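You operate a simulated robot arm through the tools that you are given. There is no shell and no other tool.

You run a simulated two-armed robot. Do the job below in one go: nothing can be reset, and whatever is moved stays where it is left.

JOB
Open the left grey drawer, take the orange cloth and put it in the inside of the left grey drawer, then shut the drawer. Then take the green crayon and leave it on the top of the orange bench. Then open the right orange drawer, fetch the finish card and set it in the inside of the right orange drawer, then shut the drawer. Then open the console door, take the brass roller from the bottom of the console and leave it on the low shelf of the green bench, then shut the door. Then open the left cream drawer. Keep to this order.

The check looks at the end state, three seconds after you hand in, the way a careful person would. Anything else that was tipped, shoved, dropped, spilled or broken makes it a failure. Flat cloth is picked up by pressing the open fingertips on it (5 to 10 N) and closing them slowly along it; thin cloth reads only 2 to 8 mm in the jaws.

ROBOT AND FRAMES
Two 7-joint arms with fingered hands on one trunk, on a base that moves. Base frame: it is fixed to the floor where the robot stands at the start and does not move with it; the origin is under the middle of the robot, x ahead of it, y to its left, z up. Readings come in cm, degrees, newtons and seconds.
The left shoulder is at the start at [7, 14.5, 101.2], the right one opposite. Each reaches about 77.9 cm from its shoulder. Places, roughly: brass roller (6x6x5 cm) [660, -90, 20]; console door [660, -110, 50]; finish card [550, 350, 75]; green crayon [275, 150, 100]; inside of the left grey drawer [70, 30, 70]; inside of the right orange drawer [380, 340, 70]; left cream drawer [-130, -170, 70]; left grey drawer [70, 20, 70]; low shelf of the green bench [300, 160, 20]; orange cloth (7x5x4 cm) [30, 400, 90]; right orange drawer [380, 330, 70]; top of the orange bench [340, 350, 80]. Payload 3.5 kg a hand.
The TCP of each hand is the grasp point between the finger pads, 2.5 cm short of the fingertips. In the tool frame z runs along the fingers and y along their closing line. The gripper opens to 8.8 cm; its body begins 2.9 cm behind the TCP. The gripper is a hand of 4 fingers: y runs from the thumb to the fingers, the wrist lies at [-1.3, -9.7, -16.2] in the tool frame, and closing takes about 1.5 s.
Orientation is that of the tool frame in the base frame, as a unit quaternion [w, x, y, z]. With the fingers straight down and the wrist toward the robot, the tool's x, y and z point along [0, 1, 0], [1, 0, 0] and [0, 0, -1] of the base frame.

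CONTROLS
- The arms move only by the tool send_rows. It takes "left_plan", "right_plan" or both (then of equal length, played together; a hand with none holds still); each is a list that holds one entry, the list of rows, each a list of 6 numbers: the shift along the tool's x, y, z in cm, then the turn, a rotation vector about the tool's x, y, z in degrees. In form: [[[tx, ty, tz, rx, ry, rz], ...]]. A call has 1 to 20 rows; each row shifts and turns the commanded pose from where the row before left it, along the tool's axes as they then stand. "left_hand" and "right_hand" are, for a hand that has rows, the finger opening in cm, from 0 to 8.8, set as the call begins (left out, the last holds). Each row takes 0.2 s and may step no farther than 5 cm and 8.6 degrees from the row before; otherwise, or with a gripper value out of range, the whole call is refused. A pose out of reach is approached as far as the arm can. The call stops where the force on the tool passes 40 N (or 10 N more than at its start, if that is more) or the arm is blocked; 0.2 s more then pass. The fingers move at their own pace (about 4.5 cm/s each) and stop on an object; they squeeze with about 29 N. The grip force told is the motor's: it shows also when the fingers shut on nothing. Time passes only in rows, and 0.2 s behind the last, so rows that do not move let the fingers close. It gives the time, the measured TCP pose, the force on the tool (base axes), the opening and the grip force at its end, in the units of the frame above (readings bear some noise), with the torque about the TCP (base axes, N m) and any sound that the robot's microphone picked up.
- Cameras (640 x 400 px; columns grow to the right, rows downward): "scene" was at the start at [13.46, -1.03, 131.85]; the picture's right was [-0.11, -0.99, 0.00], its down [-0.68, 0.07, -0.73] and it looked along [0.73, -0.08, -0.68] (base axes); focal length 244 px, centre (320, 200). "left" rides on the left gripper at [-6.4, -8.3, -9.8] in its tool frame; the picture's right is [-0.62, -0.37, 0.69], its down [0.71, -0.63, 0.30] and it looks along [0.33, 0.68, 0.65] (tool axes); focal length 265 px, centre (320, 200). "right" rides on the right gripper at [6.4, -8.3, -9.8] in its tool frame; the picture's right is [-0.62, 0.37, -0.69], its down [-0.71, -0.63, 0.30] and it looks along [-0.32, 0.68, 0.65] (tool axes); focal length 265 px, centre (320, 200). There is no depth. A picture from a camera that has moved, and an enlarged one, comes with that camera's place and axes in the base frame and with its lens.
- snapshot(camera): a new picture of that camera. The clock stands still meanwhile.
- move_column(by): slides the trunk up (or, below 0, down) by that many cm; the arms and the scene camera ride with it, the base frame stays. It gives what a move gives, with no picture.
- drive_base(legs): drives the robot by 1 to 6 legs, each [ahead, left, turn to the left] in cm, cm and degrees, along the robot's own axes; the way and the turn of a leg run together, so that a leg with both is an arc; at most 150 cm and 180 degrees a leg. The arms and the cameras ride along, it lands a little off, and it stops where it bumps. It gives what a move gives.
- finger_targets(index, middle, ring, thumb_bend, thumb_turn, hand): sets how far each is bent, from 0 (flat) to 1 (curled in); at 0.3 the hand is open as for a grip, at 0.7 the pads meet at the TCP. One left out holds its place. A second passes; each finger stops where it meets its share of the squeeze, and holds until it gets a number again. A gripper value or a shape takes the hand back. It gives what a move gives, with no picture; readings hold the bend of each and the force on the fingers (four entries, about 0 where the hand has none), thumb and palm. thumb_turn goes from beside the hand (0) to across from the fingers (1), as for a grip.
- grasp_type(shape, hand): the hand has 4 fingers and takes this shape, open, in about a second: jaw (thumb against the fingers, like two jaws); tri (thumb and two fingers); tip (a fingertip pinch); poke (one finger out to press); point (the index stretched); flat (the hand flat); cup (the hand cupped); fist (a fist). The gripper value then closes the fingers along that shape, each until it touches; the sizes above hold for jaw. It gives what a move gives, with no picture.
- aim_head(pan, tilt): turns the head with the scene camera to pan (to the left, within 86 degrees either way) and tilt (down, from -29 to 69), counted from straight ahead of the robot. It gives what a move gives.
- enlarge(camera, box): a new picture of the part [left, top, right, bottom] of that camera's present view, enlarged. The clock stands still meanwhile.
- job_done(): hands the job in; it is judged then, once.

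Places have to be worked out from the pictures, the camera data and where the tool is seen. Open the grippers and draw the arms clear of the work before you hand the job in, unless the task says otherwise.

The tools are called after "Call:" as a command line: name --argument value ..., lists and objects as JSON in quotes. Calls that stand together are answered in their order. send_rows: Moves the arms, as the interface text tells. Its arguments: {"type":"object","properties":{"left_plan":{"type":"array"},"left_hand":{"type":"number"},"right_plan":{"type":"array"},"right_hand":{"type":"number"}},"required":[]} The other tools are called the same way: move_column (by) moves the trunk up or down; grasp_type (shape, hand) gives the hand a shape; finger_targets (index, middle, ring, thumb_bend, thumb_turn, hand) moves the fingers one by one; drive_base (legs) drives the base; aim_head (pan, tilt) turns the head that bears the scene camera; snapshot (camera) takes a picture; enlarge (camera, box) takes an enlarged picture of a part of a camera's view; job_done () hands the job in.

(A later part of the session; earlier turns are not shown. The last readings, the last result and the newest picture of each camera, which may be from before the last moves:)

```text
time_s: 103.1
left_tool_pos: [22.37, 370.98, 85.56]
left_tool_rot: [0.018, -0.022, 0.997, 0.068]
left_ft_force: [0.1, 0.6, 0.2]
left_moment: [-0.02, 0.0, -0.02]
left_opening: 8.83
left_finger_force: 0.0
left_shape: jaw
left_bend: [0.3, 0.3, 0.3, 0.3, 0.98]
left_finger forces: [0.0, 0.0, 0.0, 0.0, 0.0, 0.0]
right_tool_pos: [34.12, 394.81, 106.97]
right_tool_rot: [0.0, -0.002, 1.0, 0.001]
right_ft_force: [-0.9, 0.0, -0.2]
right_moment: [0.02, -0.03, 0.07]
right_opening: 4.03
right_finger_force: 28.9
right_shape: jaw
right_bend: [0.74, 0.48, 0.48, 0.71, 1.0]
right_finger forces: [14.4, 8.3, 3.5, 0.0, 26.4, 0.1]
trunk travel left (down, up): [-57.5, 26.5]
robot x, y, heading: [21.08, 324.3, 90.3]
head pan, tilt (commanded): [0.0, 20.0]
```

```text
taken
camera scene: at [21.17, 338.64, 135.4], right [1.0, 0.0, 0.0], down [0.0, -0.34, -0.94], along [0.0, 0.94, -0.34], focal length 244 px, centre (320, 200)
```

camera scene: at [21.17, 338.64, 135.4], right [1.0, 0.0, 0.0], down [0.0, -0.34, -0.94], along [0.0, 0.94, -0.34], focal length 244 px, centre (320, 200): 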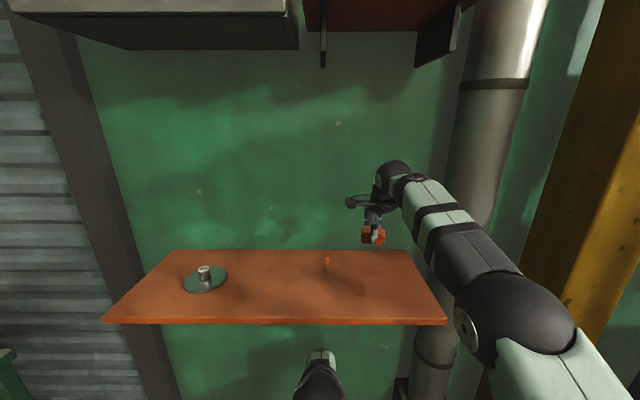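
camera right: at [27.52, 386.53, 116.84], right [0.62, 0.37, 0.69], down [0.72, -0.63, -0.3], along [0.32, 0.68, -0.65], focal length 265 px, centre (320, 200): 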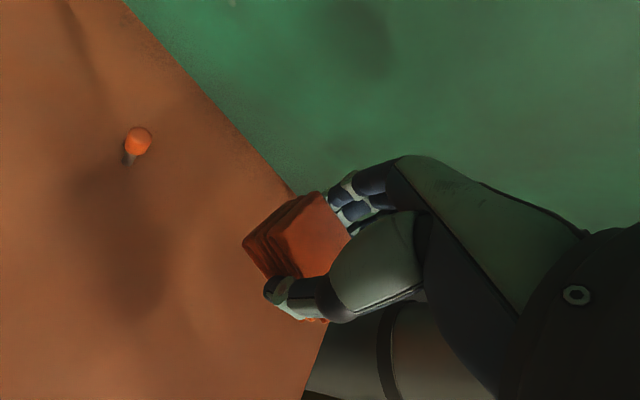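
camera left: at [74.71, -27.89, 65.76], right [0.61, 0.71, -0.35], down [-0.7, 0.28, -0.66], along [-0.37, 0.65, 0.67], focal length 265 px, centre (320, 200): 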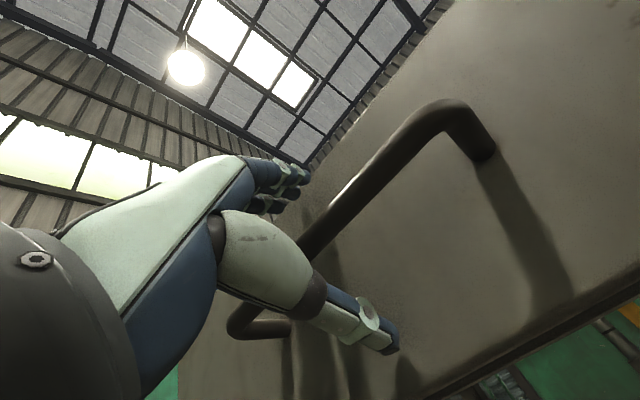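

The cloth is up and secure; the other shelf items are undisturbed. I back away and return the same way round the bench end to the open drawer.

Call:
drive_base --legs '[[-60, 0, 0], [0, 72, 0], [-150, 0, 0], [-150, 0, 0], [-75, 0, 0], [0, -118, 0]]'

Call:
aim_head --pan 0 --tilt 40

Call:
snapshot --camera "scene"

```text
time_s: 133.3
left_tool_pos: [68.59, -63.85, 85.65]
left_tool_rot: [0.018, -0.023, 0.997, 0.069]
left_ft_force: [0.6, 0.8, 0.6]
left_moment: [0.01, 0.0, -0.03]
left_opening: 8.78
left_finger_force: 0.1
left_shape: jaw
left_bend: [0.3, 0.3, 0.3, 0.3, 0.98]
left_finger forces: [0.0, 0.1, 0.0, 0.0, 0.0, 0.1]
right_tool_pos: [80.22, -39.81, 107.01]
right_tool_rot: [0.001, -0.002, 1.0, -0.001]
right_ft_force: [0.3, 0.0, -0.8]
right_moment: [-0.02, -0.03, -0.02]
right_opening: 4.02
right_finger_force: 28.4
right_shape: jaw
right_bend: [0.74, 0.48, 0.48, 0.71, 1.0]
right_finger forces: [14.4, 8.3, 3.5, 0.0, 26.4, 0.0]
trunk travel left (down, up): [-57.5, 26.5]
robot x, y, heading: [67.12, -110.2, 90.4]
head pan, tilt (commanded): [0.0, 20.0]
```

```text
time_s: 134.1
left_tool_pos: [68.59, -63.71, 85.7]
left_tool_rot: [0.018, -0.024, 0.997, 0.069]
left_ft_force: [0.8, 0.1, 0.2]
left_moment: [0.0, 0.01, -0.02]
left_opening: 8.81
left_finger_force: 0.0
left_shape: jaw
left_bend: [0.3, 0.3, 0.3, 0.3, 0.98]
left_finger forces: [0.1, 0.0, 0.0, 0.0, 0.0, 0.0]
right_tool_pos: [80.29, -39.7, 106.99]
right_tool_rot: [0.0, -0.001, 1.0, 0.0]
right_ft_force: [0.3, 0.0, -0.6]
right_moment: [-0.01, -0.02, -0.02]
right_opening: 4.03
right_finger_force: 29.1
right_shape: jaw
right_bend: [0.74, 0.48, 0.48, 0.71, 1.0]
right_finger forces: [14.4, 8.2, 3.7, 0.0, 26.4, 0.0]
trunk travel left (down, up): [-57.5, 26.5]
robot x, y, heading: [67.53, -109.93, 90.0]
head pan, tilt (commanded): [0.0, 40.0]
```

```text
taken
camera scene: at [67.46, -96.89, 132.27], right [1.0, 0.0, 0.0], down [0.0, -0.64, -0.77], along [0.0, 0.77, -0.64], focal length 244 px, centre (320, 200)
```

scene: 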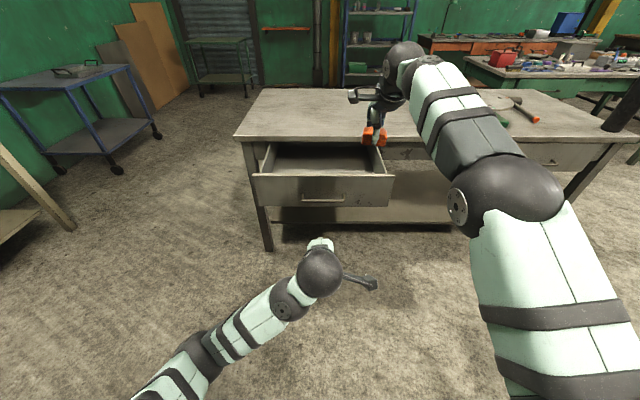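

I'm back at the drawer with the cloth. To keep the awkward left hand clear of the open drawer, I stand further left (x≈33), then step in.

Call:
drive_base --legs '[[0, 35, 0], [40, 0, 0]]'

Call:
snapshot --camera "scene"

```text
time_s: 138.4
left_tool_pos: [33.02, -24.68, 85.54]
left_tool_rot: [0.018, -0.025, 0.997, 0.068]
left_ft_force: [0.1, 0.4, 0.2]
left_moment: [-0.01, -0.05, -0.02]
left_opening: 8.79
left_finger_force: 0.0
left_shape: jaw
left_bend: [0.3, 0.3, 0.3, 0.3, 0.98]
left_finger forces: [0.0, 0.0, 0.0, 0.0, 0.0, 0.0]
right_tool_pos: [44.74, -0.58, 106.97]
right_tool_rot: [0.0, -0.004, 1.0, 0.0]
right_ft_force: [-0.1, -0.1, 0.3]
right_moment: [-0.01, 0.0, -0.02]
right_opening: 4.01
right_finger_force: 29.1
right_shape: jaw
right_bend: [0.74, 0.48, 0.48, 0.71, 1.0]
right_finger forces: [14.5, 8.4, 3.5, 0.1, 26.4, 0.0]
trunk travel left (down, up): [-57.5, 26.5]
robot x, y, heading: [32.13, -71.25, 90.5]
head pan, tilt (commanded): [0.0, 40.0]
```

```text
taken
camera scene: at [32.17, -57.68, 132.26], right [1.0, 0.01, 0.0], down [0.01, -0.64, -0.77], along [-0.01, 0.77, -0.64], focal length 244 px, centre (320, 200)
```

scene: 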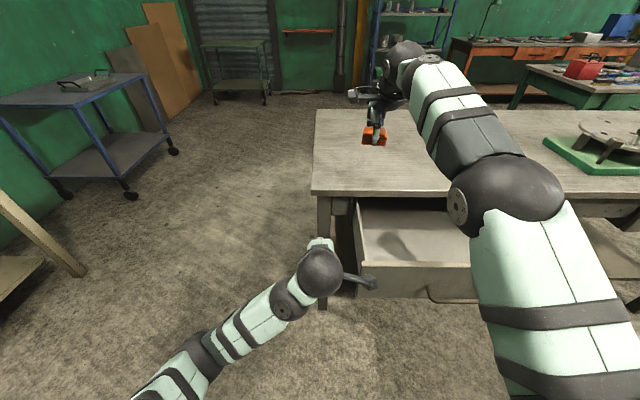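

The drawer's front-left corner is near [42, -22, 81.5]. I bring the right hand back and right over the drawer interior, still high.

Call:
send_rows --right_plan '[[[-3.9, -1.7, 0, 0, 0, 0], [-3.9, -1.7, 0, 0, 0, 0], [-3.9, -1.7, 0, 0, 0, 0], [-3.9, -1.7, 0, 0, 0, 0], [-3.9, -1.7, 0, 0, 0, 0]]]'

Call:
snapshot --camera "scene"

Call:
snapshot --camera "right"

```text
time_s: 139.6
left_tool_pos: [33.09, -24.73, 85.59]
left_tool_rot: [0.017, -0.026, 0.997, 0.068]
left_ft_force: [-0.6, -0.6, -0.4]
left_moment: [0.0, 0.01, 0.01]
left_opening: 8.79
left_finger_force: 0.0
left_shape: jaw
left_bend: [0.3, 0.3, 0.3, 0.3, 0.98]
left_finger forces: [0.0, 0.0, 0.1, 0.1, 0.0, 0.0]
right_tool_pos: [64.66, -9.1, 106.85]
right_tool_rot: [-0.001, -0.006, 1.0, 0.0]
right_ft_force: [-1.0, 0.8, -0.7]
right_moment: [0.01, 0.0, 0.01]
right_opening: 3.99
right_finger_force: 28.6
right_shape: jaw
right_bend: [0.74, 0.48, 0.48, 0.71, 1.0]
right_finger forces: [14.4, 8.3, 3.5, 0.0, 26.2, 0.0]
trunk travel left (down, up): [-57.5, 26.5]
robot x, y, heading: [31.83, -70.7, 90.4]
head pan, tilt (commanded): [0.0, 40.0]
```

```text
taken
camera scene: at [32.36, -57.77, 132.27], right [1.0, 0.01, 0.0], down [0.0, -0.64, -0.77], along [-0.01, 0.77, -0.64], focal length 244 px, centre (320, 200)
```

scene: 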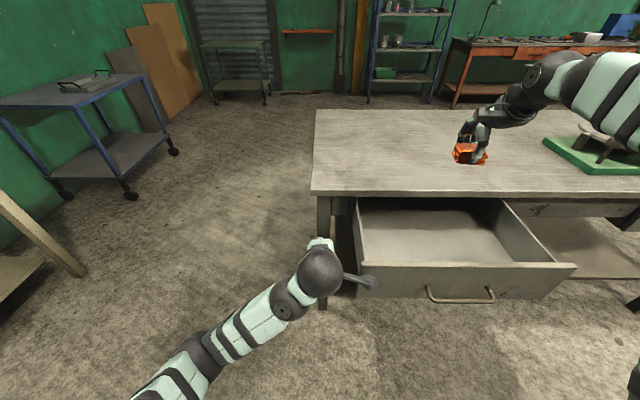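

```text
taken
camera right: at [58.08, -17.46, 116.7], right [0.62, 0.37, 0.69], down [0.72, -0.62, -0.31], along [0.32, 0.69, -0.65], focal length 265 px, centre (320, 200)
```

right: 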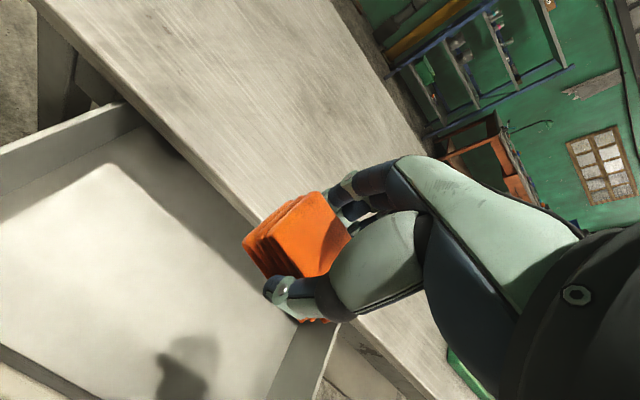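

The hand is above the middle of the drawer with ~4 cm clearance to the bench edge. I lower it in two stages, watching force.

Call:
send_rows --right_plan '[[[0, 0, 4, 0, 0, 0], [0, 0, 4, 0, 0, 0], [0, 0, 4, 0, 0, 0], [0, 0, 4, 0, 0, 0], [0, 0, 4, 0, 0, 0], [0, 0, 4, 0, 0, 0], [0, 0, 4, 0, 0, 0]]]'

Call:
snapshot --camera "scene"

Call:
snapshot --camera "right"

```text
time_s: 141.2
left_tool_pos: [33.02, -24.41, 85.5]
left_tool_rot: [0.018, -0.025, 0.997, 0.068]
left_ft_force: [0.0, 0.7, 0.0]
left_moment: [-0.01, 0.04, -0.01]
left_opening: 8.81
left_finger_force: 0.0
left_shape: jaw
left_bend: [0.3, 0.3, 0.3, 0.3, 0.98]
left_finger forces: [0.0, 0.0, 0.0, 0.0, 0.0, 0.0]
right_tool_pos: [64.26, -9.09, 79.17]
right_tool_rot: [0.001, -0.005, 1.0, 0.0]
right_ft_force: [-0.5, 0.5, 0.1]
right_moment: [0.02, 0.01, -0.01]
right_opening: 3.99
right_finger_force: 28.8
right_shape: jaw
right_bend: [0.74, 0.48, 0.48, 0.71, 1.0]
right_finger forces: [14.4, 8.2, 3.6, 0.0, 26.3, 0.0]
trunk travel left (down, up): [-57.5, 26.5]
robot x, y, heading: [32.03, -71.09, 90.6]
head pan, tilt (commanded): [0.0, 40.0]
```

```text
taken
camera scene: at [32.23, -57.58, 132.25], right [1.0, 0.01, 0.0], down [0.01, -0.64, -0.77], along [-0.01, 0.77, -0.64], focal length 244 px, centre (320, 200)
```

scene: 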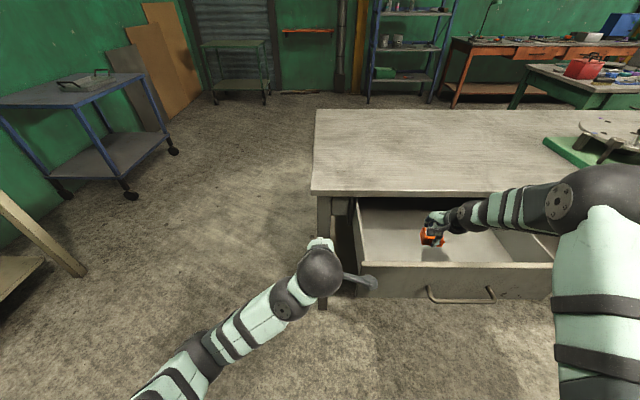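

```text
taken
camera right: at [57.86, -17.33, 88.96], right [0.62, 0.37, 0.69], down [0.72, -0.62, -0.3], along [0.32, 0.69, -0.65], focal length 265 px, centre (320, 200)
```

right: 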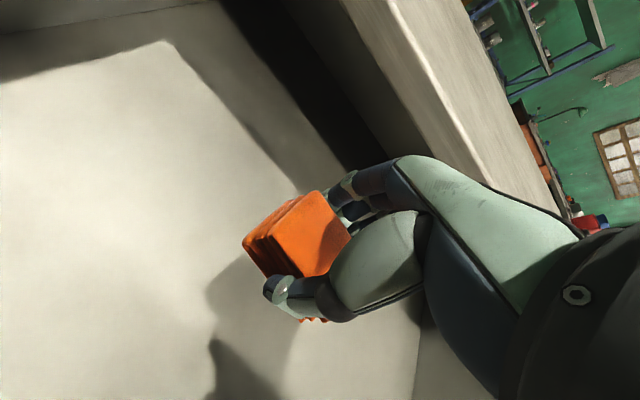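

Still free of contact at z=79. I lower in small steps toward the drawer floor.

Call:
send_rows --right_plan '[[[0, 0, 1.5, 0, 0, 0], [0, 0, 1.5, 0, 0, 0], [0, 0, 1, 0, 0, 0], [0, 0, 1, 0, 0, 0]]]'

Call:
enlarge --camera "scene" --box '[320, 180, 560, 330]'

Call:
snapshot --camera "right"

```text
time_s: 142.2
left_tool_pos: [32.92, -24.58, 85.63]
left_tool_rot: [0.018, -0.026, 0.997, 0.067]
left_ft_force: [-0.3, -0.1, 0.2]
left_moment: [0.0, 0.0, 0.0]
left_opening: 8.82
left_finger_force: 0.1
left_shape: jaw
left_bend: [0.3, 0.3, 0.3, 0.3, 0.98]
left_finger forces: [0.0, 0.0, 0.0, 0.0, 0.0, 0.0]
right_tool_pos: [64.2, -8.97, 74.04]
right_tool_rot: [0.0, -0.006, 1.0, 0.0]
right_ft_force: [0.1, 0.3, 0.1]
right_moment: [-0.02, -0.02, 0.01]
right_opening: 3.99
right_finger_force: 29.3
right_shape: jaw
right_bend: [0.74, 0.48, 0.48, 0.71, 0.99]
right_finger forces: [14.4, 8.3, 3.5, 0.0, 26.4, 0.0]
trunk travel left (down, up): [-57.5, 26.5]
robot x, y, heading: [32.13, -71.02, 90.4]
head pan, tilt (commanded): [0.0, 40.0]
```

```text
2.67 times, centred on (440, 255) of scene
camera zoom: at [32.21, -57.67, 132.26], right [1.0, 0.01, 0.0], down [0.01, -0.64, -0.77], along [-0.01, 0.77, -0.64], focal length 649 px, centre (0, 53)
```

zoom: 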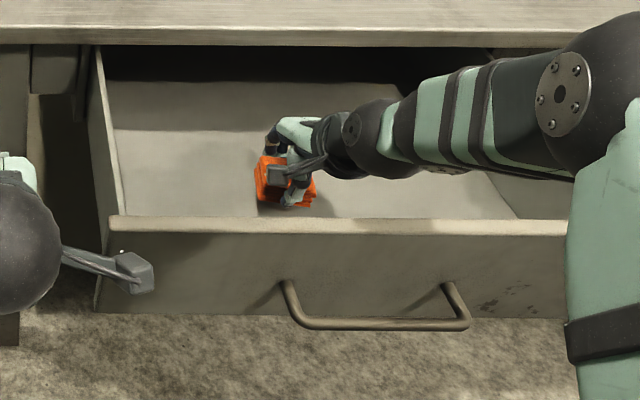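

```text
taken
camera right: at [57.75, -17.27, 83.87], right [0.62, 0.37, 0.69], down [0.72, -0.62, -0.3], along [0.32, 0.69, -0.65], focal length 265 px, centre (320, 200)
```

right: 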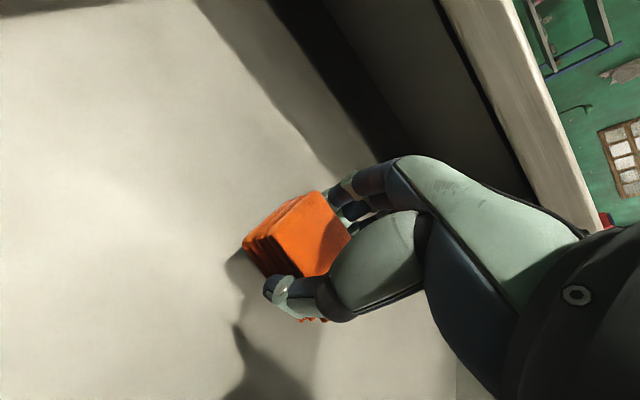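

About 2–3 cm above the floor of the drawer now; I lower the rest in half-centimetre steps.

Call:
send_rows --right_plan '[[[0, 0, 0.7, 0, 0, 0], [0, 0, 0.6, 0, 0, 0], [0, 0, 0.5, 0, 0, 0]]]'

Call:
send_rows --right_plan '[[[0, 0, 0.4, 0, 0, 0], [0, 0, 0.4, 0, 0, 0]]]'

Call:
snapshot --camera "right"

```text
time_s: 143.0
left_tool_pos: [32.96, -24.61, 85.57]
left_tool_rot: [0.019, -0.026, 0.997, 0.069]
left_ft_force: [-0.8, -0.5, 0.1]
left_moment: [0.03, -0.01, -0.02]
left_opening: 8.81
left_finger_force: 0.1
left_shape: jaw
left_bend: [0.3, 0.3, 0.3, 0.3, 0.98]
left_finger forces: [0.0, 0.0, 0.0, 0.0, 0.0, 0.0]
right_tool_pos: [64.09, -9.04, 72.12]
right_tool_rot: [0.001, -0.005, 1.0, 0.0]
right_ft_force: [0.6, -0.2, -1.5]
right_moment: [-0.02, 0.01, 0.0]
right_opening: 3.99
right_finger_force: 28.9
right_shape: jaw
right_bend: [0.74, 0.48, 0.48, 0.71, 0.99]
right_finger forces: [14.3, 8.3, 3.6, 0.0, 26.2, 0.0]
trunk travel left (down, up): [-57.5, 26.5]
robot x, y, heading: [32.14, -70.79, 90.5]
head pan, tilt (commanded): [0.0, 40.0]
```

```text
time_s: 143.6
left_tool_pos: [33.03, -24.64, 85.61]
left_tool_rot: [0.019, -0.026, 0.997, 0.069]
left_ft_force: [-0.9, -0.4, -0.4]
left_moment: [0.03, -0.01, 0.04]
left_opening: 8.8
left_finger_force: 0.0
left_shape: jaw
left_bend: [0.3, 0.3, 0.3, 0.3, 0.98]
left_finger forces: [0.0, 0.0, 0.0, 0.1, 0.0, 0.0]
right_tool_pos: [64.17, -8.93, 71.36]
right_tool_rot: [0.0, -0.005, 1.0, 0.0]
right_ft_force: [-0.1, -0.5, -0.3]
right_moment: [0.02, -0.04, -0.02]
right_opening: 4.0
right_finger_force: 28.6
right_shape: jaw
right_bend: [0.74, 0.48, 0.48, 0.71, 0.99]
right_finger forces: [14.4, 8.3, 3.6, 0.0, 26.4, 0.0]
trunk travel left (down, up): [-57.5, 26.5]
robot x, y, heading: [32.38, -71.17, 90.6]
head pan, tilt (commanded): [0.0, 40.0]
```

```text
taken
camera right: at [57.72, -17.27, 81.18], right [0.62, 0.37, 0.69], down [0.72, -0.62, -0.3], along [0.32, 0.69, -0.65], focal length 265 px, centre (320, 200)
```

right: 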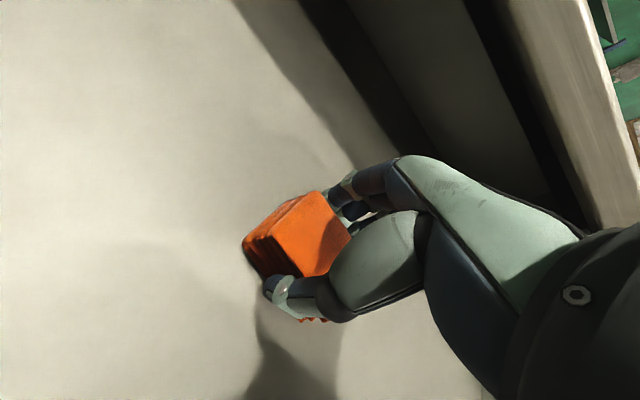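

The cloth's shadow nearly meets it; I lower another 0.5 cm, then open the hand to release.

Call:
send_rows --right_plan '[[[0, 0, 0.3, 0, 0, 0], [0, 0, 0.3, 0, 0, 0]]]'

Call:
send_rows --right_plan '[[[0, 0, 0, 0, 0, 0], [0, 0, 0, 0, 0, 0], [0, 0, 0, 0, 0, 0], [0, 0, 0, 0, 0, 0], [0, 0, 0, 0, 0, 0], [0, 0, 0, 0, 0, 0]]]' --right_hand 8.8

Call:
snapshot --camera "right"

```text
time_s: 144.2
left_tool_pos: [32.96, -24.79, 85.72]
left_tool_rot: [0.019, -0.026, 0.997, 0.069]
left_ft_force: [-0.2, -0.4, -0.4]
left_moment: [0.01, 0.0, 0.01]
left_opening: 8.81
left_finger_force: 0.1
left_shape: jaw
left_bend: [0.3, 0.3, 0.3, 0.3, 0.98]
left_finger forces: [0.0, 0.0, 0.0, 0.0, 0.1, 0.0]
right_tool_pos: [64.27, -8.96, 71.2]
right_tool_rot: [0.001, -0.003, 1.0, 0.005]
right_ft_force: [1.0, -1.1, 14.1]
right_moment: [-0.07, -0.02, 0.02]
right_opening: 4.0
right_finger_force: 28.4
right_shape: jaw
right_bend: [0.74, 0.48, 0.48, 0.71, 0.99]
right_finger forces: [15.1, 8.9, 4.1, 0.1, 28.7, 0.0]
trunk travel left (down, up): [-57.5, 26.5]
robot x, y, heading: [32.27, -70.67, 90.7]
head pan, tilt (commanded): [0.0, 40.0]
```

```text
time_s: 145.6
left_tool_pos: [33.06, -24.65, 85.76]
left_tool_rot: [0.018, -0.026, 0.997, 0.069]
left_ft_force: [0.0, 0.0, -0.8]
left_moment: [-0.07, 0.01, -0.01]
left_opening: 8.79
left_finger_force: 0.0
left_shape: jaw
left_bend: [0.3, 0.3, 0.3, 0.3, 0.98]
left_finger forces: [0.1, 0.0, 0.1, 0.0, 0.1, 0.1]
right_tool_pos: [64.25, -9.03, 70.65]
right_tool_rot: [0.0, -0.005, 1.0, 0.0]
right_ft_force: [0.0, -1.1, 2.0]
right_moment: [0.06, 0.02, 0.01]
right_opening: 8.72
right_finger_force: 0.0
right_shape: jaw
right_bend: [0.3, 0.3, 0.3, 0.3, 0.98]
right_finger forces: [0.1, 1.4, 0.1, 0.0, 0.0, 0.0]
trunk travel left (down, up): [-57.5, 26.5]
robot x, y, heading: [31.98, -71.14, 90.6]
head pan, tilt (commanded): [0.0, 40.0]
```

```text
taken
camera right: at [57.75, -17.34, 80.62], right [0.62, 0.37, 0.69], down [0.72, -0.62, -0.3], along [0.32, 0.69, -0.65], focal length 265 px, centre (320, 200)
```

right: 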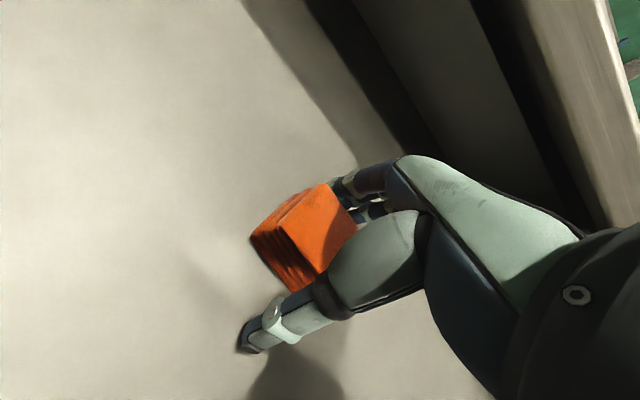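

The cloth rests on the drawer floor and the hand is open. I lift the hand straight out.

Call:
send_rows --right_plan '[[[0, 0, -1, 0, 0, 0], [0, 0, -2, 0, 0, 0], [0, 0, -3, 0, 0, 0], [0, 0, -4, 0, 0, 0], [0, 0, -4, 0, 0, 0], [0, 0, -4, 0, 0, 0], [0, 0, -4, 0, 0, 0], [0, 0, -4, 0, 0, 0], [0, 0, -4, 0, 0, 0]]]'

Call:
snapshot --camera "scene"

Call:
snapshot --camera "right"

```text
time_s: 147.6
left_tool_pos: [33.09, -24.63, 85.64]
left_tool_rot: [0.018, -0.026, 0.997, 0.068]
left_ft_force: [0.5, -0.3, 0.3]
left_moment: [0.0, 0.0, 0.03]
left_opening: 8.8
left_finger_force: 0.0
left_shape: jaw
left_bend: [0.3, 0.3, 0.3, 0.3, 0.98]
left_finger forces: [0.1, 0.0, 0.0, 0.1, 0.1, 0.0]
right_tool_pos: [64.14, -8.94, 100.68]
right_tool_rot: [0.001, -0.004, 1.0, -0.001]
right_ft_force: [0.4, 0.2, 0.0]
right_moment: [0.06, 0.01, -0.02]
right_opening: 8.76
right_finger_force: 0.0
right_shape: jaw
right_bend: [0.3, 0.3, 0.3, 0.3, 0.98]
right_finger forces: [0.0, 0.0, 0.1, 0.0, 0.0, 0.0]
trunk travel left (down, up): [-57.5, 26.5]
robot x, y, heading: [32.37, -71.02, 90.3]
head pan, tilt (commanded): [0.0, 40.0]
```

```text
taken
camera scene: at [32.14, -57.79, 132.27], right [1.0, 0.01, 0.0], down [0.01, -0.64, -0.77], along [-0.01, 0.77, -0.64], focal length 244 px, centre (320, 200)
```

scene: 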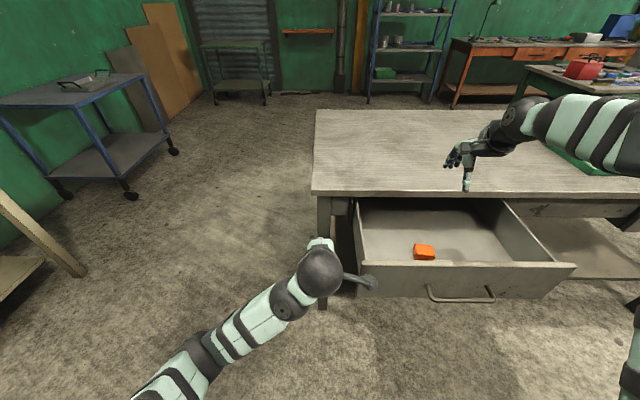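

```text
taken
camera right: at [57.65, -17.25, 110.57], right [0.62, 0.37, 0.69], down [0.72, -0.62, -0.3], along [0.32, 0.69, -0.65], focal length 265 px, centre (320, 200)
```

right: 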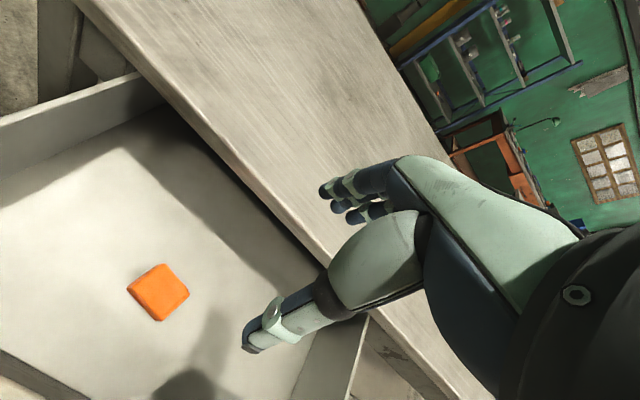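

The cloth lies flat in the drawer. I back off, make a fist with the right hand, and lower it in front of the handle to push the drawer shut.

Call:
drive_base --legs '[[-30, 0, 0]]'

Call:
grasp_type --hand "right" --shape "fist"

Call:
send_rows --right_plan '[[[-1, 0, 4, 0, 0, 0], [-1, 0, 4, 0, 0, 0], [-1, 0, 4, 0, 0, 0], [-1, 0, 4, 0, 0, 0], [0, 0, 4, 0, 0, 0], [0, 0, 3.5, 0, 0, 0], [0, 0, 3.5, 0, 0, 0]]]'

Call:
snapshot --camera "scene"

Call:
snapshot --camera "right"

```text
time_s: 149.7
left_tool_pos: [33.43, -54.36, 85.61]
left_tool_rot: [0.019, -0.023, 0.997, 0.069]
left_ft_force: [0.6, 0.5, -0.2]
left_moment: [-0.03, 0.02, 0.01]
left_opening: 8.78
left_finger_force: 0.0
left_shape: jaw
left_bend: [0.3, 0.3, 0.3, 0.3, 0.98]
left_finger forces: [0.0, 0.0, 0.0, 0.0, 0.1, 0.1]
right_tool_pos: [64.75, -38.78, 100.65]
right_tool_rot: [0.0, -0.003, 1.0, 0.0]
right_ft_force: [0.7, 0.1, -0.1]
right_moment: [-0.02, 0.02, -0.02]
right_opening: 8.77
right_finger_force: 0.1
right_shape: jaw
right_bend: [0.3, 0.3, 0.3, 0.3, 0.98]
right_finger forces: [0.0, 0.0, 0.1, 0.1, 0.0, 0.1]
trunk travel left (down, up): [-57.5, 26.5]
robot x, y, heading: [32.04, -101.01, 90.1]
head pan, tilt (commanded): [0.0, 40.0]
```

```text
time_s: 150.6
left_tool_pos: [33.47, -54.36, 85.63]
left_tool_rot: [0.019, -0.022, 0.997, 0.069]
left_ft_force: [-0.3, 0.9, -0.7]
left_moment: [-0.04, -0.04, -0.01]
left_opening: 8.8
left_finger_force: 0.1
left_shape: jaw
left_bend: [0.3, 0.3, 0.3, 0.3, 0.98]
left_finger forces: [0.1, 0.0, 0.0, 0.1, 0.1, 0.0]
right_tool_pos: [64.76, -38.81, 100.62]
right_tool_rot: [0.0, -0.003, 1.0, 0.001]
right_ft_force: [-0.5, -0.3, 0.0]
right_moment: [-0.01, 0.0, -0.01]
right_opening: 0.0
right_finger_force: 0.1
right_shape: fist
right_bend: [1.0, 1.0, 1.0, 0.86, 0.85]
right_finger forces: [0.0, 0.1, 0.0, 0.1, 0.0, 0.0]
trunk travel left (down, up): [-57.5, 26.5]
robot x, y, heading: [32.44, -100.74, 90.4]
head pan, tilt (commanded): [0.0, 40.0]
```

```text
time_s: 152.2
left_tool_pos: [33.5, -54.35, 85.53]
left_tool_rot: [0.018, -0.023, 0.997, 0.068]
left_ft_force: [-0.3, 0.7, -0.4]
left_moment: [-0.02, -0.01, -0.02]
left_opening: 8.79
left_finger_force: 0.2
left_shape: jaw
left_bend: [0.3, 0.3, 0.3, 0.3, 0.98]
left_finger forces: [0.1, 0.0, 0.0, 0.1, 0.1, 0.1]
right_tool_pos: [68.66, -38.64, 73.54]
right_tool_rot: [-0.001, -0.002, 1.0, 0.0]
right_ft_force: [0.2, 0.0, 0.9]
right_moment: [-0.01, 0.0, 0.0]
right_opening: 0.01
right_finger_force: 0.0
right_shape: fist
right_bend: [1.0, 1.0, 1.0, 0.86, 0.85]
right_finger forces: [0.0, 0.1, 0.0, 0.1, 0.0, 0.1]
trunk travel left (down, up): [-57.5, 26.5]
robot x, y, heading: [32.32, -100.86, 90.6]
head pan, tilt (commanded): [0.0, 40.0]
```

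```text
taken
camera scene: at [32.52, -87.34, 132.26], right [1.0, 0.0, 0.0], down [0.0, -0.64, -0.77], along [0.0, 0.77, -0.64], focal length 244 px, centre (320, 200)
```

scene: 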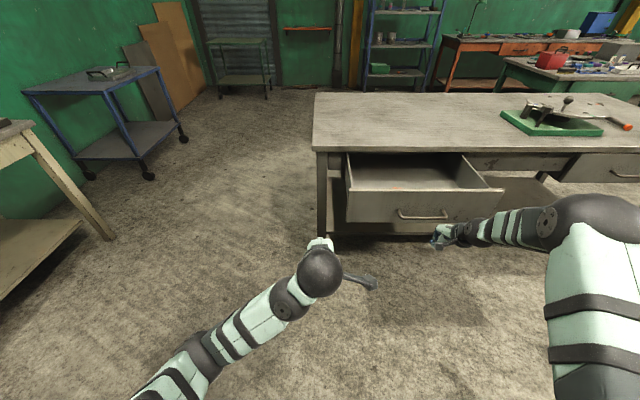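

```text
taken
camera right: at [62.1, -46.95, 83.45], right [0.62, 0.37, 0.69], down [0.72, -0.63, -0.3], along [0.32, 0.69, -0.65], focal length 265 px, centre (320, 200)
```

right: 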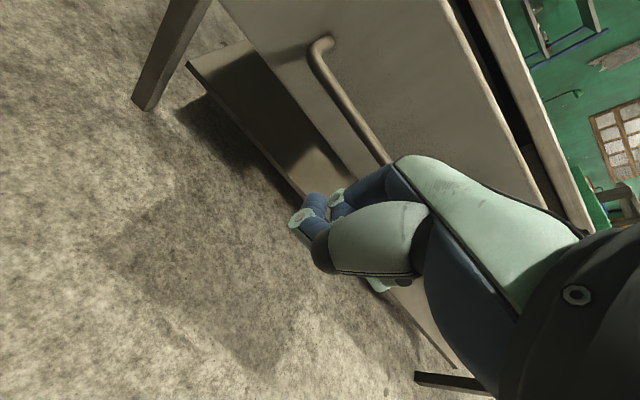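

The fist is 10 cm in front of the handle. I drive ahead 28 cm to push the drawer most of the way in, then check.

Call:
drive_base --legs '[[28, 0, 0]]'

Call:
snapshot --camera "scene"

Call:
snapshot --camera "right"

```text
time_s: 154.1
left_tool_pos: [33.26, -26.27, 85.57]
left_tool_rot: [0.019, -0.024, 0.997, 0.068]
left_ft_force: [-0.4, -0.2, 0.7]
left_moment: [-0.01, 0.02, -0.01]
left_opening: 8.8
left_finger_force: 0.0
left_shape: jaw
left_bend: [0.3, 0.3, 0.3, 0.3, 0.98]
left_finger forces: [0.0, 0.0, 0.1, 0.1, 0.1, 0.0]
right_tool_pos: [68.23, -10.6, 73.75]
right_tool_rot: [0.0, -0.004, 1.0, 0.0]
right_ft_force: [-0.2, -0.8, 0.6]
right_moment: [-0.01, 0.02, 0.0]
right_opening: 8.04
right_finger_force: 0.0
right_shape: fist
right_bend: [1.0, 1.0, 1.0, 0.86, 0.85]
right_finger forces: [0.0, 0.0, 0.1, 0.0, 0.0, 0.1]
trunk travel left (down, up): [-57.5, 26.5]
robot x, y, heading: [32.4, -72.91, 90.3]
head pan, tilt (commanded): [0.0, 40.0]
```

```text
taken
camera scene: at [32.27, -59.35, 132.26], right [1.0, 0.01, 0.0], down [0.0, -0.64, -0.77], along [0.0, 0.77, -0.64], focal length 244 px, centre (320, 200)
```

scene: 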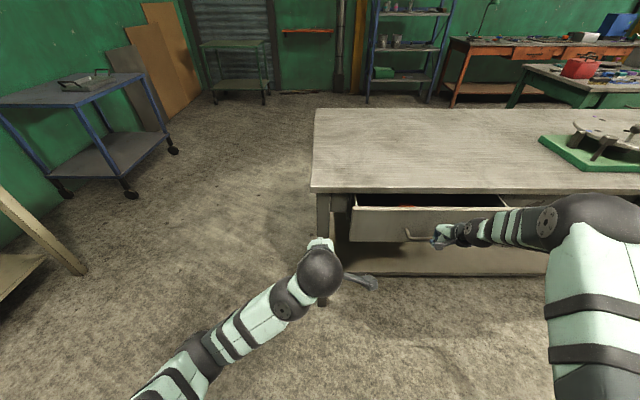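

```text
taken
camera right: at [61.75, -18.87, 83.54], right [0.62, 0.37, 0.69], down [0.72, -0.62, -0.3], along [0.32, 0.69, -0.65], focal length 265 px, centre (320, 200)
```

right: 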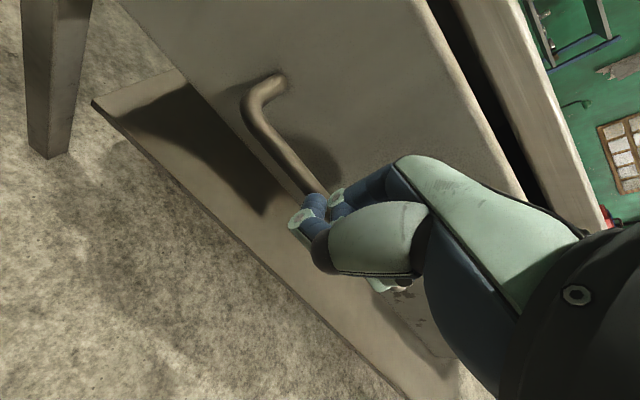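

About 6 cm remains. I push on with the arm itself (force-limited) so it stops when the drawer seats.

Call:
send_rows --right_plan '[[[0, 1.2, 0, 0, 0, 0], [0, 1.2, 0, 0, 0, 0], [0, 1.2, 0, 0, 0, 0], [0, 1.2, 0, 0, 0, 0], [0, 1, 0, 0, 0, 0], [0, 1, 0, 0, 0, 0], [0, 0.7, 0, 0, 0, 0], [0, 0.7, 0, 0, 0, 0]]]'

Call:
snapshot --camera "scene"

```text
time_s: 155.9
left_tool_pos: [33.16, -26.48, 85.67]
left_tool_rot: [0.019, -0.024, 0.997, 0.069]
left_ft_force: [-0.6, 0.2, -0.2]
left_moment: [0.01, -0.03, 0.0]
left_opening: 8.8
left_finger_force: 0.1
left_shape: jaw
left_bend: [0.3, 0.3, 0.3, 0.3, 0.98]
left_finger forces: [0.0, 0.1, 0.0, 0.0, 0.1, 0.0]
right_tool_pos: [68.1, -2.39, 73.83]
right_tool_rot: [0.0, -0.003, 1.0, 0.001]
right_ft_force: [0.1, -6.9, 4.4]
right_moment: [0.03, 0.05, 0.09]
right_opening: 8.04
right_finger_force: 0.1
right_shape: fist
right_bend: [1.0, 1.0, 1.0, 0.86, 0.85]
right_finger forces: [0.1, 0.1, 0.1, 0.0, 7.4, 0.0]
trunk travel left (down, up): [-57.5, 26.5]
robot x, y, heading: [32.3, -72.43, 90.3]
head pan, tilt (commanded): [0.0, 40.0]
```

```text
taken
camera scene: at [32.24, -59.6, 132.3], right [1.0, 0.01, 0.0], down [0.0, -0.64, -0.77], along [0.0, 0.77, -0.64], focal length 244 px, centre (320, 200)
```

scene: 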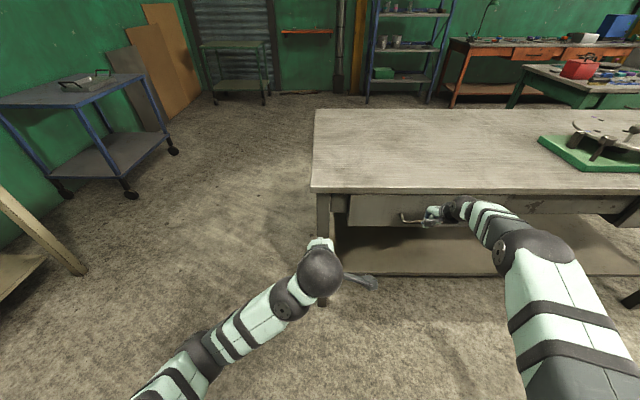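

Contact force is only 7 N; I zoom to see whether a gap remains.

Call:
enlarge --camera "scene" --box '[320, 170, 480, 270]'

Call:
snapshot --camera "right"

```text
4.00 times, centred on (400, 220) of scene
camera zoom: at [32.24, -59.6, 132.3], right [1.0, 0.01, 0.0], down [0.0, -0.64, -0.77], along [0.0, 0.77, -0.64], focal length 974 px, centre (0, 120)
```

zoom: 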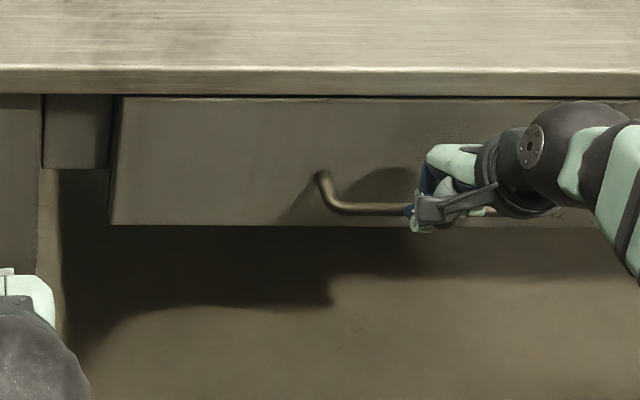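

```text
taken
camera right: at [61.67, -10.79, 83.71], right [0.62, 0.37, 0.69], down [0.72, -0.62, -0.31], along [0.32, 0.69, -0.65], focal length 265 px, centre (320, 200)
```

right: 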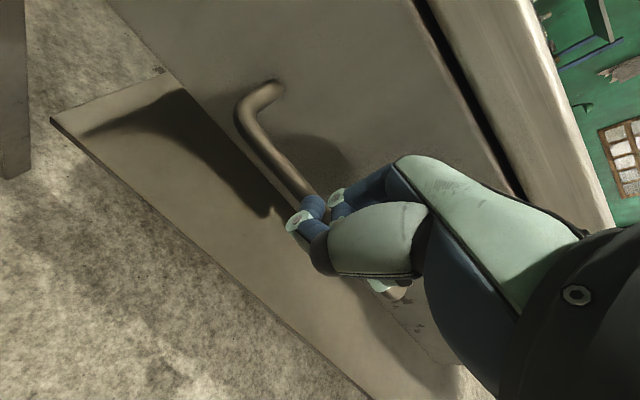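

A thin gap may remain; I push further in 0.5 cm steps until it resists.

Call:
send_rows --right_plan '[[[0, 0.6, 0, 0, 0, 0], [0, 0.6, 0, 0, 0, 0], [0, 0.6, 0, 0, 0, 0], [0, 0.6, 0, 0, 0, 0], [0, 0.6, 0, 0, 0, 0]]]'

Call:
enlarge --camera "scene" --box '[320, 170, 480, 270]'

```text
time_s: 157.1
left_tool_pos: [33.18, -26.76, 85.85]
left_tool_rot: [0.019, -0.023, 0.997, 0.071]
left_ft_force: [0.6, 0.3, 0.3]
left_moment: [-0.01, 0.0, -0.01]
left_opening: 8.77
left_finger_force: 0.0
left_shape: jaw
left_bend: [0.3, 0.3, 0.3, 0.3, 0.98]
left_finger forces: [0.0, 0.0, 0.1, 0.0, 0.0, 0.0]
right_tool_pos: [68.3, -0.55, 74.13]
right_tool_rot: [0.0, -0.003, 1.0, 0.003]
right_ft_force: [2.4, -21.7, 14.8]
right_moment: [-0.25, 0.25, 0.4]
right_opening: 8.07
right_finger_force: 0.0
right_shape: fist
right_bend: [1.0, 1.0, 1.0, 0.75, 0.85]
right_finger forces: [0.0, 0.0, 0.0, 0.0, 26.3, 0.0]
right hand out of reach, approached as far as the arm can: row 5
trunk travel left (down, up): [-57.5, 26.5]
robot x, y, heading: [31.82, -72.53, 90.0]
head pan, tilt (commanded): [0.0, 40.0]
```

```text
4.00 times, centred on (400, 220) of scene
camera zoom: at [32.17, -60.15, 132.35], right [1.0, 0.01, 0.0], down [0.0, -0.64, -0.77], along [0.0, 0.77, -0.64], focal length 974 px, centre (0, 120)
```

zoom: 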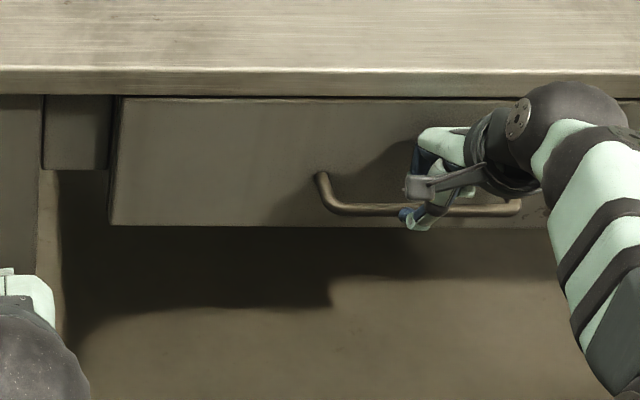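

The drawer resists at 22 N with its face flush under the bench top — it's shut. I ease off and back away.

Call:
send_rows --right_plan '[[[0, -2, 0, 0, 0, 0], [0, -3, 0, 0, 0, 0], [0, -4, 0, 0, 0, 0]]]'

Call:
drive_base --legs '[[-35, 0, 0]]'

Call:
grasp_type --hand "right" --shape "jaw"

Call:
snapshot --camera "scene"

```text
time_s: 157.9
left_tool_pos: [33.19, -26.31, 85.71]
left_tool_rot: [0.019, -0.025, 0.997, 0.068]
left_ft_force: [0.1, 0.3, -0.3]
left_moment: [-0.06, -0.01, 0.02]
left_opening: 8.78
left_finger_force: 0.0
left_shape: jaw
left_bend: [0.3, 0.3, 0.3, 0.3, 0.98]
left_finger forces: [0.0, 0.1, 0.0, 0.0, 0.0, 0.0]
right_tool_pos: [68.2, -9.23, 73.89]
right_tool_rot: [0.0, -0.004, 1.0, 0.002]
right_ft_force: [0.3, -0.3, -0.1]
right_moment: [0.01, 0.01, 0.0]
right_opening: 8.04
right_finger_force: 0.0
right_shape: fist
right_bend: [1.0, 1.0, 1.0, 0.86, 0.85]
right_finger forces: [0.1, 0.0, 0.1, 0.0, 0.1, 0.1]
trunk travel left (down, up): [-57.5, 26.5]
robot x, y, heading: [32.25, -72.99, 90.3]
head pan, tilt (commanded): [0.0, 40.0]
```

```text
time_s: 160.2
left_tool_pos: [33.42, -61.9, 85.66]
left_tool_rot: [0.018, -0.024, 0.997, 0.068]
left_ft_force: [-0.1, -0.7, -0.2]
left_moment: [-0.01, -0.04, -0.03]
left_opening: 8.79
left_finger_force: 0.1
left_shape: jaw
left_bend: [0.3, 0.3, 0.3, 0.3, 0.98]
left_finger forces: [0.0, 0.1, 0.1, 0.0, 0.1, 0.1]
right_tool_pos: [68.49, -44.82, 73.9]
right_tool_rot: [0.0, -0.002, 1.0, 0.001]
right_ft_force: [-0.1, -0.3, -0.6]
right_moment: [-0.01, -0.01, 0.04]
right_opening: 8.03
right_finger_force: 0.1
right_shape: fist
right_bend: [1.0, 1.0, 1.0, 0.86, 0.85]
right_finger forces: [0.1, 0.0, 0.0, 0.0, 0.0, 0.0]
trunk travel left (down, up): [-57.5, 26.5]
robot x, y, heading: [32.23, -107.89, 90.3]
head pan, tilt (commanded): [0.0, 40.0]
```

```text
time_s: 161.1
left_tool_pos: [33.48, -61.76, 85.65]
left_tool_rot: [0.019, -0.024, 0.997, 0.068]
left_ft_force: [0.0, -0.1, 0.0]
left_moment: [0.03, 0.03, 0.0]
left_opening: 8.82
left_finger_force: 0.0
left_shape: jaw
left_bend: [0.3, 0.3, 0.3, 0.3, 0.98]
left_finger forces: [0.0, 0.0, 0.0, 0.0, 0.0, 0.1]
right_tool_pos: [68.54, -44.71, 73.73]
right_tool_rot: [0.0, -0.003, 1.0, 0.0]
right_ft_force: [0.9, -1.0, 0.3]
right_moment: [-0.01, 0.03, 0.0]
right_opening: 8.75
right_finger_force: 0.0
right_shape: jaw
right_bend: [0.3, 0.3, 0.3, 0.3, 0.97]
right_finger forces: [0.1, 0.0, 0.0, 0.0, 0.1, 0.0]
trunk travel left (down, up): [-57.5, 26.5]
robot x, y, heading: [31.92, -108.48, 90.5]
head pan, tilt (commanded): [0.0, 40.0]
```

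```text
taken
camera scene: at [32.5, -94.92, 132.27], right [1.0, 0.01, 0.0], down [0.0, -0.64, -0.77], along [0.0, 0.77, -0.64], focal length 244 px, centre (320, 200)
```

scene: 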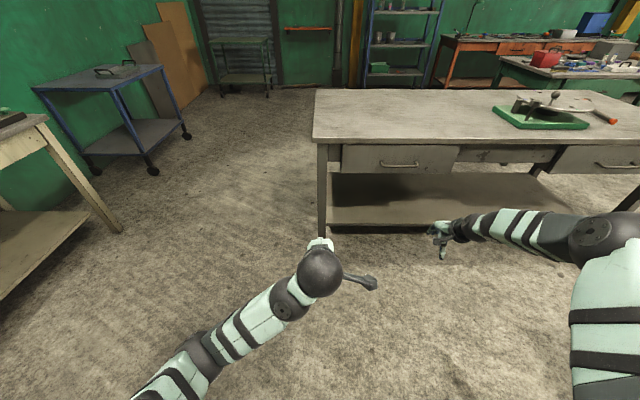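

The grey drawer is shut. Before the next leg I free the left arm in open space: turning its fingers forward (a natural pose for this elbow) and lifting it.

Call:
send_rows --left_plan '[[[0, 4, 4, -8, 0, 0], [0, 4, 4, -8, 0, 0], [0, 2, 4, -8, 0, 0], [0, 1, 4, -8, 0, 0], [0, 0, 4, -8, 0, 0], [0, 0, 4, -8, 0, 0]]]'

Call:
snapshot --camera "scene"

```text
refused: row 1 steps farther than a row can; nothing moved
```

```text
taken
camera scene: at [32.5, -94.92, 132.27], right [1.0, 0.01, 0.0], down [0.0, -0.64, -0.77], along [0.0, 0.77, -0.64], focal length 244 px, centre (320, 200)
```

scene: 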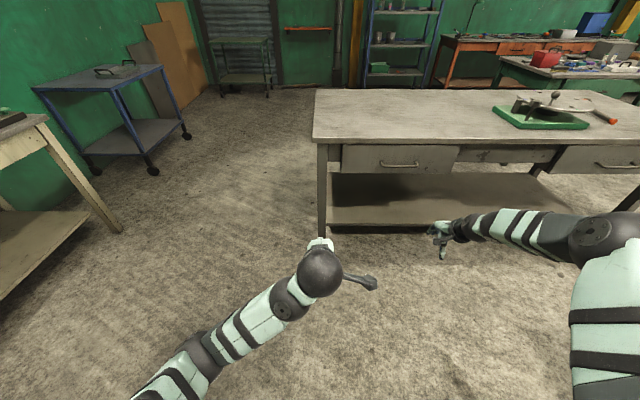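

The row step was too long; I split the motion into smaller steps.

Call:
send_rows --left_plan '[[[0, 3, 3.5, -8, 0, 0], [0, 3, 3.5, -8, 0, 0], [0, 2, 3.5, -8, 0, 0], [0, 1, 3.5, -8, 0, 0], [0, 0, 3.5, -8, 0, 0], [0, 0, 3.5, -8, 0, 0]]]'

Call:
snapshot --camera "scene"

```text
time_s: 162.5
left_tool_pos: [33.48, -43.68, 70.13]
left_tool_rot: [0.009, -0.028, 0.883, 0.469]
left_ft_force: [0.1, -1.0, -0.9]
left_moment: [0.02, -0.05, -0.03]
left_opening: 8.79
left_finger_force: 0.1
left_shape: jaw
left_bend: [0.3, 0.3, 0.3, 0.3, 0.98]
left_finger forces: [0.0, 0.0, 0.1, 0.0, 0.0, 0.1]
right_tool_pos: [68.64, -44.73, 73.79]
right_tool_rot: [-0.002, -0.003, 1.0, 0.0]
right_ft_force: [0.0, -0.1, 0.4]
right_moment: [-0.01, -0.01, -0.01]
right_opening: 8.75
right_finger_force: 0.0
right_shape: jaw
right_bend: [0.3, 0.3, 0.3, 0.3, 0.97]
right_finger forces: [0.0, 0.0, 0.0, 0.0, 0.1, 0.1]
trunk travel left (down, up): [-57.5, 26.5]
robot x, y, heading: [32.48, -108.19, 90.2]
head pan, tilt (commanded): [0.0, 40.0]
```

```text
taken
camera scene: at [32.56, -94.85, 132.26], right [1.0, 0.01, 0.0], down [0.0, -0.64, -0.77], along [0.0, 0.77, -0.64], focal length 244 px, centre (320, 200)
```

scene: 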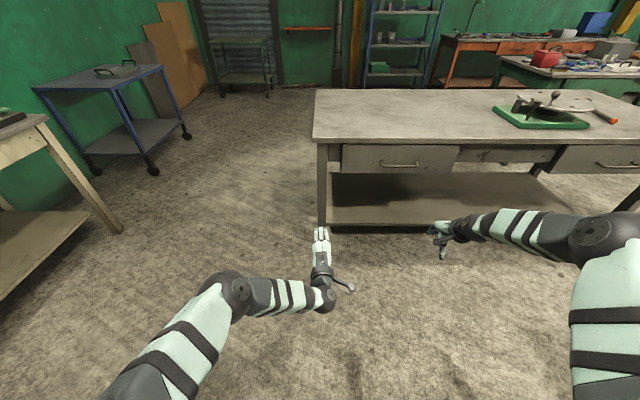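

The left arm moved freely. Now I raise it with the fingers sloping forward-down, to travel above bench height.

Call:
send_rows --left_plan '[[[0, 2.7, -2.7, 0, 0, 0], [0, 2.7, -2.7, 0, 0, 0], [0, 2.7, -2.7, 0, 0, 0], [0, 2.7, -2.7, 0, 0, 0], [0, 2.7, -2.7, 0, 0, 0], [0, 2.7, -2.7, 0, 0, 0], [0, 2.7, -2.7, 0, 0, 0], [0, 2.7, -2.7, 0, 0, 0], [0, 2.7, -2.7, 0, 0, 0], [0, 2.7, -2.7, 0, 0, 0]]]'

Call:
snapshot --camera "scene"

```text
time_s: 164.7
left_tool_pos: [32.36, -50.93, 107.54]
left_tool_rot: [0.006, -0.029, 0.883, 0.468]
left_ft_force: [-0.3, -0.4, -0.3]
left_moment: [0.02, 0.0, -0.02]
left_opening: 8.81
left_finger_force: 0.1
left_shape: jaw
left_bend: [0.3, 0.3, 0.3, 0.3, 0.98]
left_finger forces: [0.0, 0.0, 0.0, 0.0, 0.0, 0.0]
right_tool_pos: [68.52, -44.65, 73.79]
right_tool_rot: [-0.001, -0.003, 1.0, 0.001]
right_ft_force: [-0.1, 0.1, 0.9]
right_moment: [-0.04, -0.01, 0.0]
right_opening: 8.76
right_finger_force: 0.0
right_shape: jaw
right_bend: [0.3, 0.3, 0.3, 0.3, 0.97]
right_finger forces: [0.0, 0.1, 0.1, 0.0, 0.0, 0.0]
trunk travel left (down, up): [-57.5, 26.5]
robot x, y, heading: [32.28, -108.45, 90.4]
head pan, tilt (commanded): [0.0, 40.0]
```

```text
taken
camera scene: at [32.53, -94.96, 132.27], right [1.0, 0.01, 0.0], down [0.0, -0.64, -0.77], along [0.0, 0.77, -0.64], focal length 244 px, centre (320, 200)
```

scene: 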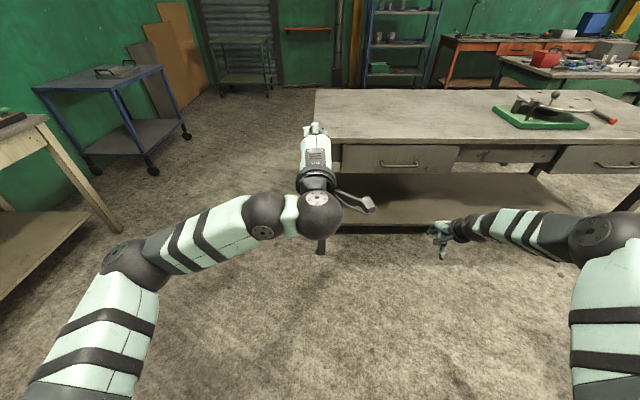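

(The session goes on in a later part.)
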